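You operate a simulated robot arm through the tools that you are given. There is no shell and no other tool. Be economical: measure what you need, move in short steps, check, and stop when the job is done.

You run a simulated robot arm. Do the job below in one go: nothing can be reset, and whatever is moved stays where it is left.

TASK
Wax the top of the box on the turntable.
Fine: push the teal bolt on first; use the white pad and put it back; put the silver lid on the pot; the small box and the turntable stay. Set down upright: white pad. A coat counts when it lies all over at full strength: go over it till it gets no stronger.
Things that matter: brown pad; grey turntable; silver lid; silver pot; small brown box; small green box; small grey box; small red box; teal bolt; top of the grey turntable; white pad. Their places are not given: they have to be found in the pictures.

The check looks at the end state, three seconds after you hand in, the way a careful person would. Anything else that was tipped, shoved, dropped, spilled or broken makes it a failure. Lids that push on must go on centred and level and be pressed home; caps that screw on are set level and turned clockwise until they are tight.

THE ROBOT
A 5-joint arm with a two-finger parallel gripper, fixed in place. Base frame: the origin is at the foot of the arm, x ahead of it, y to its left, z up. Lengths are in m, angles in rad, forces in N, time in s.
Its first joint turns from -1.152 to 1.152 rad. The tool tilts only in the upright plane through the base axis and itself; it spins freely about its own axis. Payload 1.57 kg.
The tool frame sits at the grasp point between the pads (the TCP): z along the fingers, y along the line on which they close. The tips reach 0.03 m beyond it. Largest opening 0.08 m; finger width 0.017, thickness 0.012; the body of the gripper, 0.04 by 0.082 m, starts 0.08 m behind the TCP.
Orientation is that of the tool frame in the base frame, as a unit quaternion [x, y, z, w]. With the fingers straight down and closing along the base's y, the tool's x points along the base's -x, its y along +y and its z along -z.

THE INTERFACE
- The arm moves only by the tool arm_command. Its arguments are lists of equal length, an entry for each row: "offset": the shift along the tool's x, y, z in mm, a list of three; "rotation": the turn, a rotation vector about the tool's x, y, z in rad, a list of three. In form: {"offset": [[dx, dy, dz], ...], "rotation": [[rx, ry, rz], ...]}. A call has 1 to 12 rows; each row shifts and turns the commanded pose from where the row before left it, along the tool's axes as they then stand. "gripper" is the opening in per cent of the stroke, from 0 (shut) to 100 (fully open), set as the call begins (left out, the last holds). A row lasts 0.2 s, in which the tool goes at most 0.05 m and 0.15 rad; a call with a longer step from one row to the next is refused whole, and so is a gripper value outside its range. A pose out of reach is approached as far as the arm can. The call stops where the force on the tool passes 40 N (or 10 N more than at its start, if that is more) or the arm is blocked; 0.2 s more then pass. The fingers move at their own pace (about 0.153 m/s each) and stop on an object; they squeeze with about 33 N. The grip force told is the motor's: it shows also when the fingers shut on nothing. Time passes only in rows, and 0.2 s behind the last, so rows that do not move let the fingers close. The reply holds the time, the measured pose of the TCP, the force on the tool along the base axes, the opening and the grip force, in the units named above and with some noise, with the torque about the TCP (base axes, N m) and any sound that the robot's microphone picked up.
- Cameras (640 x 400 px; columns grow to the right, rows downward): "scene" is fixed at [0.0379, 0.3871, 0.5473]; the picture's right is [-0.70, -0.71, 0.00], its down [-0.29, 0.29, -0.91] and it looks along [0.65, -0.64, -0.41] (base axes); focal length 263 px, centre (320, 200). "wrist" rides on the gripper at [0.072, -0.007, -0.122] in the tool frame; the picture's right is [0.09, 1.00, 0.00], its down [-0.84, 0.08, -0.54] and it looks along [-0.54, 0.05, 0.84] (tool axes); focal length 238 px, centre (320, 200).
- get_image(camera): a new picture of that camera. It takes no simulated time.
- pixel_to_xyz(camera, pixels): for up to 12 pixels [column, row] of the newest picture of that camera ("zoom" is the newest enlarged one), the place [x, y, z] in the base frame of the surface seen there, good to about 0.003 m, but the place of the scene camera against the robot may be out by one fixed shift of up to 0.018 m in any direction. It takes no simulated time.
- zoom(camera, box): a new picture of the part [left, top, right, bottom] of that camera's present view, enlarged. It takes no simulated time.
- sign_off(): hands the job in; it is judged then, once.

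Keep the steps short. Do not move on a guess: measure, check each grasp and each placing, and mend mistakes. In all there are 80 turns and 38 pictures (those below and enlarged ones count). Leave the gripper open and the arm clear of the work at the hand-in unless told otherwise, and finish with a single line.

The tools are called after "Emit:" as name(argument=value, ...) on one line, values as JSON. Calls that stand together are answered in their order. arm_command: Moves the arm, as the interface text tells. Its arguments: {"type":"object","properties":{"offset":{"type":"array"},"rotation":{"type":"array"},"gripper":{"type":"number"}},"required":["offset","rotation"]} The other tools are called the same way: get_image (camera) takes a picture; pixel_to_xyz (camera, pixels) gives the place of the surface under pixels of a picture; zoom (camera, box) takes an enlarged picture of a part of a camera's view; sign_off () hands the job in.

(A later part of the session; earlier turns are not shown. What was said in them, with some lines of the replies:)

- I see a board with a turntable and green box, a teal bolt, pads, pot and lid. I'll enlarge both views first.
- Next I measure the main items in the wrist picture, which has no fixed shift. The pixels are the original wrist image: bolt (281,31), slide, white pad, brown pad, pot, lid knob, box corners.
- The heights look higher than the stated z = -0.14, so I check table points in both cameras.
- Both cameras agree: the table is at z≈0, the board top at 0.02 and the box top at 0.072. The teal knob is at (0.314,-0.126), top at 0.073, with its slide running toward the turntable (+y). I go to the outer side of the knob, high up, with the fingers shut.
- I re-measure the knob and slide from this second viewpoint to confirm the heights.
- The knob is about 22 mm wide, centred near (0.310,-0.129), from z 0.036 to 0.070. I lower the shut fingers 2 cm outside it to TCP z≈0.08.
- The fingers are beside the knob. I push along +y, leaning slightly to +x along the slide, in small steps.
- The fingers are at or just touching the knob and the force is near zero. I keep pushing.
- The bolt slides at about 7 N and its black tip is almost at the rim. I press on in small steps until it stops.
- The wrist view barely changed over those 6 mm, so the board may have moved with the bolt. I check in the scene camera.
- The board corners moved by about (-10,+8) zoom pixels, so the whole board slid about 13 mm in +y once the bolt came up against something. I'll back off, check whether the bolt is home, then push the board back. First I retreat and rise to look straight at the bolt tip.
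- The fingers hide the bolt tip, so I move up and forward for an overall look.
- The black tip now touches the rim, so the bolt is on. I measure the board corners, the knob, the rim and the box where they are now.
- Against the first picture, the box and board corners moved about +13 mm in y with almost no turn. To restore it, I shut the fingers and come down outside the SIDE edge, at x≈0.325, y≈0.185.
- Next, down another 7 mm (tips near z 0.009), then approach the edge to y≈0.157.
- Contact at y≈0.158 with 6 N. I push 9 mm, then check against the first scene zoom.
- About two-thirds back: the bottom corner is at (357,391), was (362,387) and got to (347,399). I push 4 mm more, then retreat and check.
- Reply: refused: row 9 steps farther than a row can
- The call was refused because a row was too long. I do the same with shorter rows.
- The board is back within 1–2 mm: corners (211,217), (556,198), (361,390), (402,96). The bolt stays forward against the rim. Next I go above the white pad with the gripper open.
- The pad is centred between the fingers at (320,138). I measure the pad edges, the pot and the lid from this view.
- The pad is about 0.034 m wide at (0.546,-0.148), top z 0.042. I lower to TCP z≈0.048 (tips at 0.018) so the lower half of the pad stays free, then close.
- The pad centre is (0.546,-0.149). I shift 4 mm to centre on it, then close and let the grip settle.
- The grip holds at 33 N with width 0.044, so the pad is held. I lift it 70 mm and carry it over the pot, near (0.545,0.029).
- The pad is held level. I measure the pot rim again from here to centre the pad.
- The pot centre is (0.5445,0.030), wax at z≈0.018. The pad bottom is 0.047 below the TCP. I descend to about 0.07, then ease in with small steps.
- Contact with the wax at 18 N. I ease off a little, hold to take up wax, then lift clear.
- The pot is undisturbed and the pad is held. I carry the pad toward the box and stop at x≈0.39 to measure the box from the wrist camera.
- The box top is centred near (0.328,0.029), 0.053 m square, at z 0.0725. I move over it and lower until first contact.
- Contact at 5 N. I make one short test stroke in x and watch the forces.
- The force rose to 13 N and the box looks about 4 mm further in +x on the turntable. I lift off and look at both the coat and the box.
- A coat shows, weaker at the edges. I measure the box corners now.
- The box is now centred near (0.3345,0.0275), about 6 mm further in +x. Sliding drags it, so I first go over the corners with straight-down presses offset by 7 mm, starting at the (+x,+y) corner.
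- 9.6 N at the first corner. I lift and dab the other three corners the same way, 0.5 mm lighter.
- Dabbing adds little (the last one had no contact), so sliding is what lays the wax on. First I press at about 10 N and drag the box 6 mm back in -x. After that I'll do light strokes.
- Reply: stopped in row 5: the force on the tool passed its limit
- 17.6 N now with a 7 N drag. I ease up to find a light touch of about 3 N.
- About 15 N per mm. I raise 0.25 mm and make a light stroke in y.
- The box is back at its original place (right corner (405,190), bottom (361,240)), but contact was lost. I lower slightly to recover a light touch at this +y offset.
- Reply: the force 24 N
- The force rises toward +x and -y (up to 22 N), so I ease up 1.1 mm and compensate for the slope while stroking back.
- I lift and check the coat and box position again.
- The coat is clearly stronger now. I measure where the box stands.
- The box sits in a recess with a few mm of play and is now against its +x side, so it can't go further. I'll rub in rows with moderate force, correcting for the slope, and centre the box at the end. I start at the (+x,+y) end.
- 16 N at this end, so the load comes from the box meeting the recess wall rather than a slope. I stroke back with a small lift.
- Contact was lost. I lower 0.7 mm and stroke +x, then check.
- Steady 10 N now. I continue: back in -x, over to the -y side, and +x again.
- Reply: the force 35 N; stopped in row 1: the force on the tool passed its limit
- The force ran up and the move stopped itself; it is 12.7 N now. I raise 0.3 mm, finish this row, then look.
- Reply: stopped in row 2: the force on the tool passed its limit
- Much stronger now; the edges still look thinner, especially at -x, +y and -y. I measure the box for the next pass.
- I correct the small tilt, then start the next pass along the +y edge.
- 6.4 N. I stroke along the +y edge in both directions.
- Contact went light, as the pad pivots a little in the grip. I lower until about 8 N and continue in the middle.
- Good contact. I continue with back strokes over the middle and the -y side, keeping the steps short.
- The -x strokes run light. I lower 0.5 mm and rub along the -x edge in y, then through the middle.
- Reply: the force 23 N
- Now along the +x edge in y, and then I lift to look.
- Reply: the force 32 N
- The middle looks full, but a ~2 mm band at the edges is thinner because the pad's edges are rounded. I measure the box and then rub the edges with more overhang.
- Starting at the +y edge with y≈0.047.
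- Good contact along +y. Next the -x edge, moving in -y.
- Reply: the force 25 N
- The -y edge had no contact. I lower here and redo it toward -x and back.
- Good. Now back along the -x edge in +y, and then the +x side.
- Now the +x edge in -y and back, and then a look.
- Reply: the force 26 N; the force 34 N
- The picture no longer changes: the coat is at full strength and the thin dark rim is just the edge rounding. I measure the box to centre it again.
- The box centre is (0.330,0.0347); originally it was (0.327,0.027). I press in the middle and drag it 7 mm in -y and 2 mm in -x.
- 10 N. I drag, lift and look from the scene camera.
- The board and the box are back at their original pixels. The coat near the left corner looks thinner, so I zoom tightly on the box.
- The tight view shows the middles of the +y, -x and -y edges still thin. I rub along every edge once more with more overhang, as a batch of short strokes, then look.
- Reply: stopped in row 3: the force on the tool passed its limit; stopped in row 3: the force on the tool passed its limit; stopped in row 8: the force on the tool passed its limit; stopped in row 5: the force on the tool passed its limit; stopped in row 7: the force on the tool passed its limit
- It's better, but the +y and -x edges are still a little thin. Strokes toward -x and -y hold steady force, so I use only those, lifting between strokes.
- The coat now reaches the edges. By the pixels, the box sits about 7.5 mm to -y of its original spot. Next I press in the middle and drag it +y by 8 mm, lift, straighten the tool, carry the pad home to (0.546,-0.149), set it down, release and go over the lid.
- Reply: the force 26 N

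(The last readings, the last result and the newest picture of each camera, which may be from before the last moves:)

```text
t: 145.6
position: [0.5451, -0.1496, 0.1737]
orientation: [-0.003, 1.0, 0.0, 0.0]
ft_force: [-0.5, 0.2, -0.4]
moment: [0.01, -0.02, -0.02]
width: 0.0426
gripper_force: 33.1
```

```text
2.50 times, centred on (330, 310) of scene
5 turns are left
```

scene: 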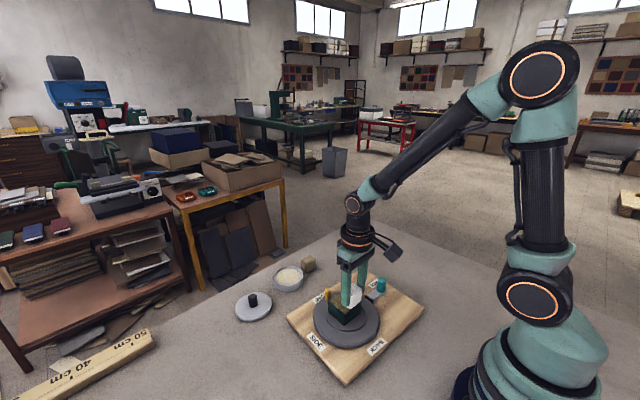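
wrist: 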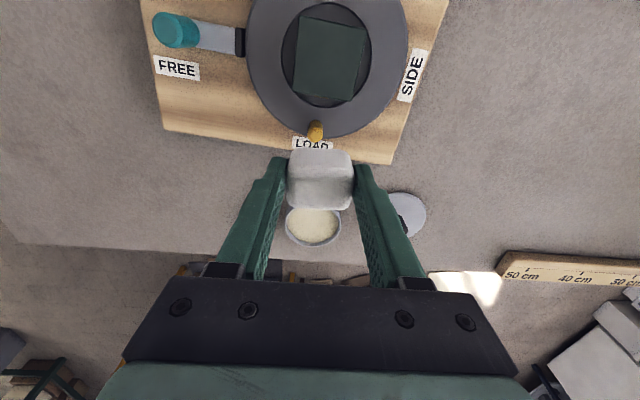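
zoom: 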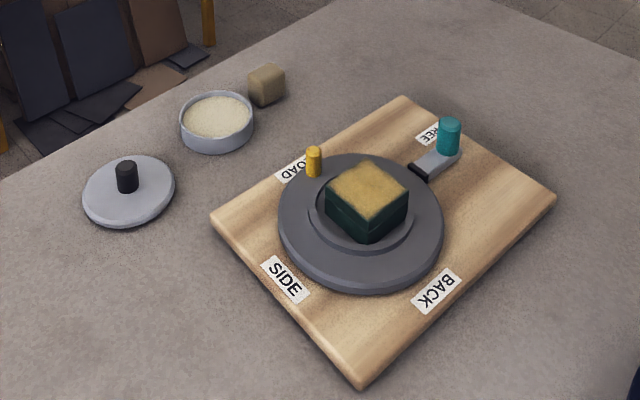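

Five turns are left. The box sits in its recess and the board is in place. I set the white pad down at its original spot (the pad bottom is ~41 mm below the TCP), release, rise, go over the lid knob and take a picture with a grid of measurements.

Emit:
arm_command(offset=[[0, 0, 40], [0, 0, 40], [0, 0, 30], [0, 0, 15], [0, 0, 6], [0, 0, 0]], rotation=[[0, 0, 0], [0, 0, 0], [0, 0, 0], [0, 0, 0], [0, 0, 0], [0, 0, 0]])

Emit:
arm_command(offset=[[0, 0, 0], [0, 0, 0], [0, 0, 0]], rotation=[[0, 0, 0], [0, 0, 0], [0, 0, 0]], gripper=100)

Emit:
arm_command(offset=[[0, 0, -10], [0, 0, -40], [0, 0, -40], [0, 0, -18], [2, 37.8, 0], [2, 37.8, 0], [2, 37.8, 0], [2, 37.8, 0], [2, 37.8, 0], [2, 37.8, 0], [2, 37.8, 0], [1, 37.8, 0]], rotation=[[0, 0, 0], [0, 0, 0], [0, 0, 0], [0, 0, 0], [0, 0, 0], [0, 0, 0], [0, 0, 0], [0, 0, 0], [0, 0, 0], [0, 0, 0], [0, 0, 0], [0, 0, 0]])

Emit:
arm_command(offset=[[0, 0, 0]], rotation=[[0, 0, 0]])

Emit:
get_image(camera="wrist")

Emit:
pixel_to_xyz(camera="wrist", pixels=[[270, 140], [280, 140], [302, 135], [308, 135], [314, 135], [320, 135], [326, 135], [332, 135], [338, 135], [360, 140], [366, 140], [372, 140]])

Emit:
pixel_to_xyz(camera="wrist", pixels=[[320, 96], [320, 102], [320, 108], [320, 114], [320, 120], [320, 126], [320, 132], [320, 138], [320, 144], [320, 150], [320, 156], [320, 162]])

Emit:
pixel_to_xyz(camera="wrist", pixels=[[320, 168], [320, 174], [320, 180], [275, 130], [285, 130], [355, 130], [365, 130], [314, 128], [326, 128], [314, 142], [326, 142], [326, 148]])

```text
t: 147.0
position: [0.5437, -0.1482, 0.0422]
orientation: [-0.002, 1.0, 0.0, 0.0]
ft_force: [-5.9, 2.6, 12.6]
moment: [0.08, 0.33, -0.01]
width: 0.0428
gripper_force: 32.8
```

```text
t: 147.8
position: [0.5443, -0.1495, 0.0397]
orientation: [-0.003, 1.0, 0.0, 0.0]
ft_force: [-0.5, 0.9, 0.5]
moment: [-0.02, 0.0, 0.02]
width: 0.0799
gripper_force: 0.1
```

```text
t: 150.4
position: [0.5266, 0.1544, 0.1504]
orientation: [-0.002, 1.0, 0.0, 0.0]
ft_force: [-0.3, -0.4, -0.4]
moment: [-0.04, 0.03, 0.03]
width: 0.0799
gripper_force: 0.0
```

```text
t: 150.8
position: [0.526, 0.1552, 0.1497]
orientation: [-0.003, 1.0, 0.0, 0.0]
ft_force: [-0.8, -0.7, 0.5]
moment: [0.02, 0.0, -0.03]
width: 0.0802
gripper_force: 0.0
```

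```text
1 pictures are left
```

wrist: 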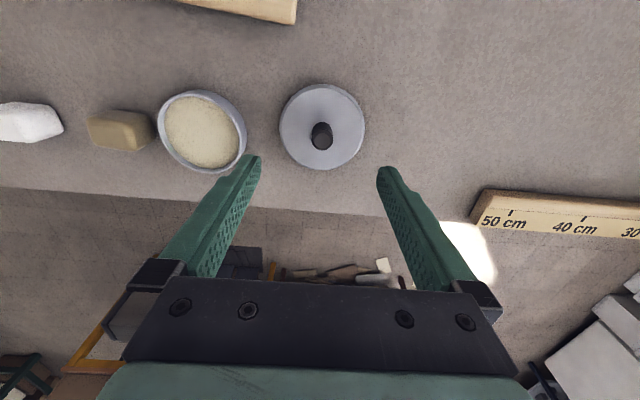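

```text
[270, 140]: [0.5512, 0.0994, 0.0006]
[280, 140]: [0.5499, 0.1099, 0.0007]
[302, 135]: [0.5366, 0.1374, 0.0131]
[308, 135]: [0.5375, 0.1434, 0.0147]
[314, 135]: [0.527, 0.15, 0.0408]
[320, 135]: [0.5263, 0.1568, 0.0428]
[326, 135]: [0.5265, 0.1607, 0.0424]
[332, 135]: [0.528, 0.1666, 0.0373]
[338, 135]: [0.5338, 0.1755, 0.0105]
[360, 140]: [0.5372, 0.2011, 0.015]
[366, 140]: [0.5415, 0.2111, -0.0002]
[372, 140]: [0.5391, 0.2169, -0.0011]
```

```text
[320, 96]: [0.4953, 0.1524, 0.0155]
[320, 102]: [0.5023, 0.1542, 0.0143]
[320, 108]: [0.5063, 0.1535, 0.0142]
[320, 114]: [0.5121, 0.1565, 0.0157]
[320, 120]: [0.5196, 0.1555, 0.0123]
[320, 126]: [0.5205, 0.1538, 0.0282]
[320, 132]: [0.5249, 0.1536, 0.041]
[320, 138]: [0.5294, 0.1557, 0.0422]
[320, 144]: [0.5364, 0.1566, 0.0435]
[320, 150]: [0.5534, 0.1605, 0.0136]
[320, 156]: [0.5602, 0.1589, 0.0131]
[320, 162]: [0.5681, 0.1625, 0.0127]
```

```text
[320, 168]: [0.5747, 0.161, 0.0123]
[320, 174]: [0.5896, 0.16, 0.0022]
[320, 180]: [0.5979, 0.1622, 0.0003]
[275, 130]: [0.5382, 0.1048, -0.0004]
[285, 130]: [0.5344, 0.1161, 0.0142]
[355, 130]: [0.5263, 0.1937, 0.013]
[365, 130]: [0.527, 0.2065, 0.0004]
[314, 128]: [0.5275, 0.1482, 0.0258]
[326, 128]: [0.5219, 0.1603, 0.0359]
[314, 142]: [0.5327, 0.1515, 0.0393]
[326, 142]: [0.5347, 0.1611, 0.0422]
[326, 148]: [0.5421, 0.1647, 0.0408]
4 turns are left
```

The pad stands at its place. The knob is centred at (0.531,0.157), top z 0.042, disc top 0.014. I grasp it at TCP z≈0.049 (tips clear of the disc) and lift 50 mm, and measure the pot rim again from the same picture.

Emit:
arm_command(offset=[[-3, 1, 35], [-2, 1, 35], [0, 0, 20], [0, 0, 10], [0, 0, 0]], rotation=[[0, 0, 0], [0, 0, 0], [0, 0, 0], [0, 0, 0], [0, 0, 0]])

Emit:
arm_command(offset=[[0, 0, 0], [0, 0, 0], [0, 0, 0], [0, 0, 0]], rotation=[[0, 0, 0], [0, 0, 0], [0, 0, 0], [0, 0, 0]], gripper=0)

Emit:
arm_command(offset=[[0, 0, -10], [0, 0, -20], [0, 0, -20], [0, 0, 0]], rotation=[[0, 0, 0], [0, 0, 0], [0, 0, 0], [0, 0, 0]])

Emit:
pixel_to_xyz(camera="wrist", pixels=[[160, 120], [159, 124], [161, 132], [244, 140], [245, 146], [243, 150], [198, 92], [201, 93], [195, 92], [207, 171], [211, 171], [202, 170]])

Emit:
pixel_to_xyz(camera="wrist", pixels=[[320, 85], [320, 88], [324, 86], [320, 169], [324, 168], [282, 130], [281, 126], [363, 122], [362, 126], [30, 120], [15, 125], [45, 122]])

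```text
t: 152.0
position: [0.5336, 0.1575, 0.0485]
orientation: [-0.002, 1.0, 0.0, -0.001]
ft_force: [-0.6, 0.6, 0.5]
moment: [0.01, 0.0, -0.01]
width: 0.08
gripper_force: 0.0
```

```text
t: 153.0
position: [0.5343, 0.1561, 0.0497]
orientation: [-0.002, 1.0, 0.0, 0.0]
ft_force: [0.5, 0.0, 0.5]
moment: [-0.01, -0.02, -0.02]
width: 0.0205
gripper_force: 32.6
```

```text
t: 154.0
position: [0.5326, 0.156, 0.0995]
orientation: [-0.002, 1.0, 0.0, 0.0]
ft_force: [0.7, 0.8, -1.2]
moment: [0.03, 0.02, 0.02]
width: 0.0205
gripper_force: 32.7
```

```text
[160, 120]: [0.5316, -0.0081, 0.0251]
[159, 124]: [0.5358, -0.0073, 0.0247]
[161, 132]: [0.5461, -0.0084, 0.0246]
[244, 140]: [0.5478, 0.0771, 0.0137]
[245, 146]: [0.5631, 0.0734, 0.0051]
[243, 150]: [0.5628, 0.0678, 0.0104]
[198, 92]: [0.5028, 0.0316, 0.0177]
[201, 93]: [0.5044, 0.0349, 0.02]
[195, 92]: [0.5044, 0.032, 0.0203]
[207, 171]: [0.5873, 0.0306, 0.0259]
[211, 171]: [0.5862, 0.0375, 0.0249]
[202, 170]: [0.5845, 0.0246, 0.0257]
```

```text
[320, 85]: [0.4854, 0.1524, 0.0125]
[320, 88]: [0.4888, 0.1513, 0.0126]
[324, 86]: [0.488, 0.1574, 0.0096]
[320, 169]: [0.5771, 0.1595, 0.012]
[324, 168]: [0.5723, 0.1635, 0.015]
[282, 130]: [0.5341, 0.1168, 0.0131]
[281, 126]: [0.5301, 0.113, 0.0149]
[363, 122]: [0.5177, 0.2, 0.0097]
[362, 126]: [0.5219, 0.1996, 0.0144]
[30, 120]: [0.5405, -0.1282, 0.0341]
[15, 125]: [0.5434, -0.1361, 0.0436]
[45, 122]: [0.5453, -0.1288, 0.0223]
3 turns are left
```

The lid is held (width 0.0205). The lid centre is about (0.532,0.157), the pot centre about (0.5455,0.031). I carry the lid over the pot, lower to just above the rim, then press down in 1 mm steps and watch the force.

Emit:
arm_command(offset=[[-3.25, -31.5, 0], [-3.25, -31.5, 0], [-3.25, -31.5, 0], [-3.25, -31.5, 0], [0, 0, 0], [0, 0, 14], [0, 0, 5], [0, 0, 0]], rotation=[[0, 0, 0], [0, 0, 0], [0, 0, 0], [0, 0, 0], [0, 0, 0], [0, 0, 0], [0, 0, 0], [0, 0, 0]])

Emit:
arm_command(offset=[[0, 0, 1], [0, 0, 1], [0, 0, 1], [0, 0, 1], [0, 0, 1], [0, 0, 1], [0, 0, 0]], rotation=[[0, 0, 0], [0, 0, 0], [0, 0, 0], [0, 0, 0], [0, 0, 0], [0, 0, 0], [0, 0, 0]])

Emit:
arm_command(offset=[[0, 0, 1], [0, 0, 1], [0, 0, 1], [0, 0, 1], [0, 0, 1], [0, 0, 1], [0, 0, 0]], rotation=[[0, 0, 0], [0, 0, 0], [0, 0, 0], [0, 0, 0], [0, 0, 0], [0, 0, 0], [0, 0, 0]])

Emit:
arm_command(offset=[[0, 0, 1], [0, 0, 1], [0, 0, 1], [0, 0, 1], [0, 0, 1], [0, 0, 1], [0, 0, 0]], rotation=[[0, 0, 0], [0, 0, 0], [0, 0, 0], [0, 0, 0], [0, 0, 0], [0, 0, 0], [0, 0, 0]])

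```text
t: 155.8
position: [0.5456, 0.0309, 0.081]
orientation: [-0.002, 1.0, 0.0, 0.0]
ft_force: [-0.1, 0.0, -1.4]
moment: [-0.03, 0.01, -0.04]
width: 0.0207
gripper_force: 32.6
```

```text
t: 157.4
position: [0.5454, 0.0293, 0.0751]
orientation: [-0.003, 1.0, 0.001, 0.001]
ft_force: [0.6, 0.6, 0.0]
moment: [0.05, -0.01, 0.0]
width: 0.0205
gripper_force: 33.1
```

```text
t: 159.0
position: [0.5465, 0.0301, 0.0714]
orientation: [-0.002, 1.0, 0.0, 0.002]
ft_force: [-7.5, -4.7, 26.0]
moment: [-0.12, 0.21, -0.08]
width: 0.0207
gripper_force: 33.5
```

```text
t: 160.6
position: [0.5477, 0.0298, 0.0637]
orientation: [-0.002, 1.0, 0.0, 0.001]
ft_force: [-1.0, -9.5, 25.6]
moment: [-0.22, 0.06, -0.04]
width: 0.0208
gripper_force: 32.8
2 turns are left
```

The lid slid down to TCP z 0.0637, so its disc top is about 0.029, matching the rim plus the lid's thickness. I press a little more and release. Then I push on the knob top with shut fingers to make sure it is home and level, rise clear and open.

Emit:
arm_command(offset=[[0, 0, 1], [0, 0, 1], [0, 0, 1], [0, 0, 0]], rotation=[[0, 0, 0], [0, 0, 0], [0, 0, 0], [0, 0, 0]])

Emit:
arm_command(offset=[[0, 0, 0], [0, 0, 0], [0, 0, 0]], rotation=[[0, 0, 0], [0, 0, 0], [0, 0, 0]], gripper=100)

Emit:
arm_command(offset=[[0, 0, -10], [0, 0, -20], [0, 0, -18], [0, 0, 0]], rotation=[[0, 0, 0], [0, 0, 0], [0, 0, 0], [0, 0, 0]])

Emit:
arm_command(offset=[[0, 0, 0], [0, 0, 0], [0, 0, 0], [0, 0, 8], [0, 0, 0]], rotation=[[0, 0, 0], [0, 0, 0], [0, 0, 0], [0, 0, 0], [0, 0, 0]], gripper=0)

Emit:
arm_command(offset=[[0, 0, 1.5], [0, 0, 1.5], [0, 0, 1.5], [0, 0, 1.5], [0, 0, 1.5], [0, 0, 1.5], [0, 0, 1.5], [0, 0, 1.5], [0, 0, 1.5], [0, 0, 1.5], [0, 0, 0]], rotation=[[0, 0, 0], [0, 0, 0], [0, 0, 0], [0, 0, 0], [0, 0, 0], [0, 0, 0], [0, 0, 0], [0, 0, 0], [0, 0, 0], [0, 0, 0], [0, 0, 0]])

Emit:
arm_command(offset=[[0, 0, 1], [0, 0, 1], [0, 0, 1], [0, 0, 0]], rotation=[[0, 0, 0], [0, 0, 0], [0, 0, 0], [0, 0, 0]])

Emit:
arm_command(offset=[[0, 0, -10], [0, 0, -40], [0, 0, -40], [0, 0, -40], [0, 0, 0]], rotation=[[0, 0, 0], [0, 0, 0], [0, 0, 0], [0, 0, 0], [0, 0, 0]])

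Emit:
arm_command(offset=[[20, 0, -20], [30, 0, -20], [30, 0, -10], [0, 0, 0]], rotation=[[0, 0, 0], [0, 0, 0], [0, 0, 0], [0, 0, 0]], gripper=100)

Emit:
zoom(camera="scene", box=[220, 230, 440, 390])

```text
t: 161.4
position: [0.5485, 0.0308, 0.0624]
orientation: [-0.003, 1.0, 0.0, 0.002]
ft_force: [-1.5, -0.2, 4.3]
moment: [0.04, -0.08, 0.03]
width: 0.0207
gripper_force: 33.5
stopped in row 3: the force on the tool passed its limit (the readings are from after the stop); the commanded pose is now the measured one
```

```text
t: 162.2
position: [0.5482, 0.0298, 0.0634]
orientation: [-0.002, 1.0, 0.0, 0.002]
ft_force: [0.9, 0.6, 6.5]
moment: [-0.02, 0.03, 0.03]
width: 0.0783
gripper_force: 0.1
```

```text
t: 163.2
position: [0.5473, 0.03, 0.1107]
orientation: [-0.002, 1.0, 0.0, 0.0]
ft_force: [0.4, 0.6, -0.3]
moment: [-0.02, 0.03, 0.03]
width: 0.0802
gripper_force: 0.1
```

```text
t: 164.4
position: [0.5473, 0.0306, 0.1019]
orientation: [-0.002, 1.0, 0.0, 0.002]
ft_force: [-0.4, 0.7, 0.8]
moment: [0.03, 0.0, 0.04]
width: 0.0
gripper_force: 21.3
```

```text
t: 166.8
position: [0.5499, 0.0316, 0.0906]
orientation: [-0.003, 1.0, 0.0, 0.004]
ft_force: [-10.3, -0.4, 32.8]
moment: [-0.04, 0.42, 0.03]
width: 0.0001
gripper_force: 21.6
```

```text
t: 167.2
position: [0.5492, 0.0317, 0.0906]
orientation: [-0.003, 1.0, -0.001, 0.004]
ft_force: [-1.9, 0.4, 5.2]
moment: [0.01, 0.12, 0.0]
width: 0.0001
gripper_force: 21.1
stopped in row 2: the force on the tool passed its limit (the readings are from after the stop); the commanded pose is now the measured one
```

```text
t: 168.4
position: [0.5488, 0.0305, 0.2194]
orientation: [-0.003, 1.0, 0.0, 0.004]
ft_force: [0.6, -0.4, -0.8]
moment: [0.03, 0.02, -0.01]
width: 0.0
gripper_force: 21.4
```

```text
t: 169.4
position: [0.4666, 0.0307, 0.2685]
orientation: [-0.002, 1.0, 0.0, 0.004]
ft_force: [0.2, -0.1, -0.1]
moment: [0.0, 0.02, 0.03]
width: 0.0799
gripper_force: 0.2
```

```text
2.50 times, centred on (330, 310) of scene
1 turns are left
```

zoom: 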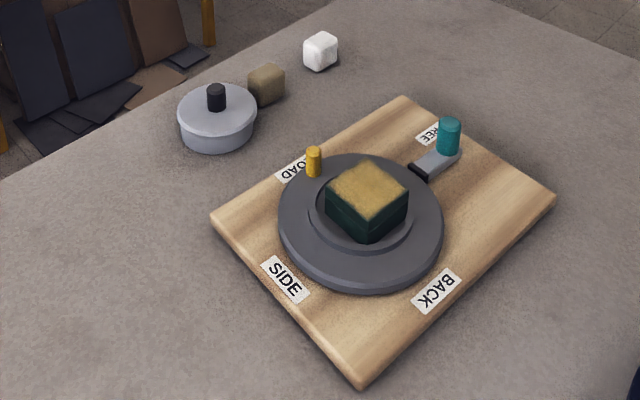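

The lid looks centred and level on the pot, the white pad is upright at its spot, the bolt is on, the board is where it started, and the arm is clear and open. I hand in.

Emit:
sign_off()

```text
The job is handed in.
```

Handed in: the box top is waxed, though its edges may still be a little thin, with the bolt on, the white pad back upright and the lid pressed on; the box ended about 6 mm off its start in its recess, and the board slid about 13 mm when I pushed the bolt and was pushed back to within 1–2 mm.
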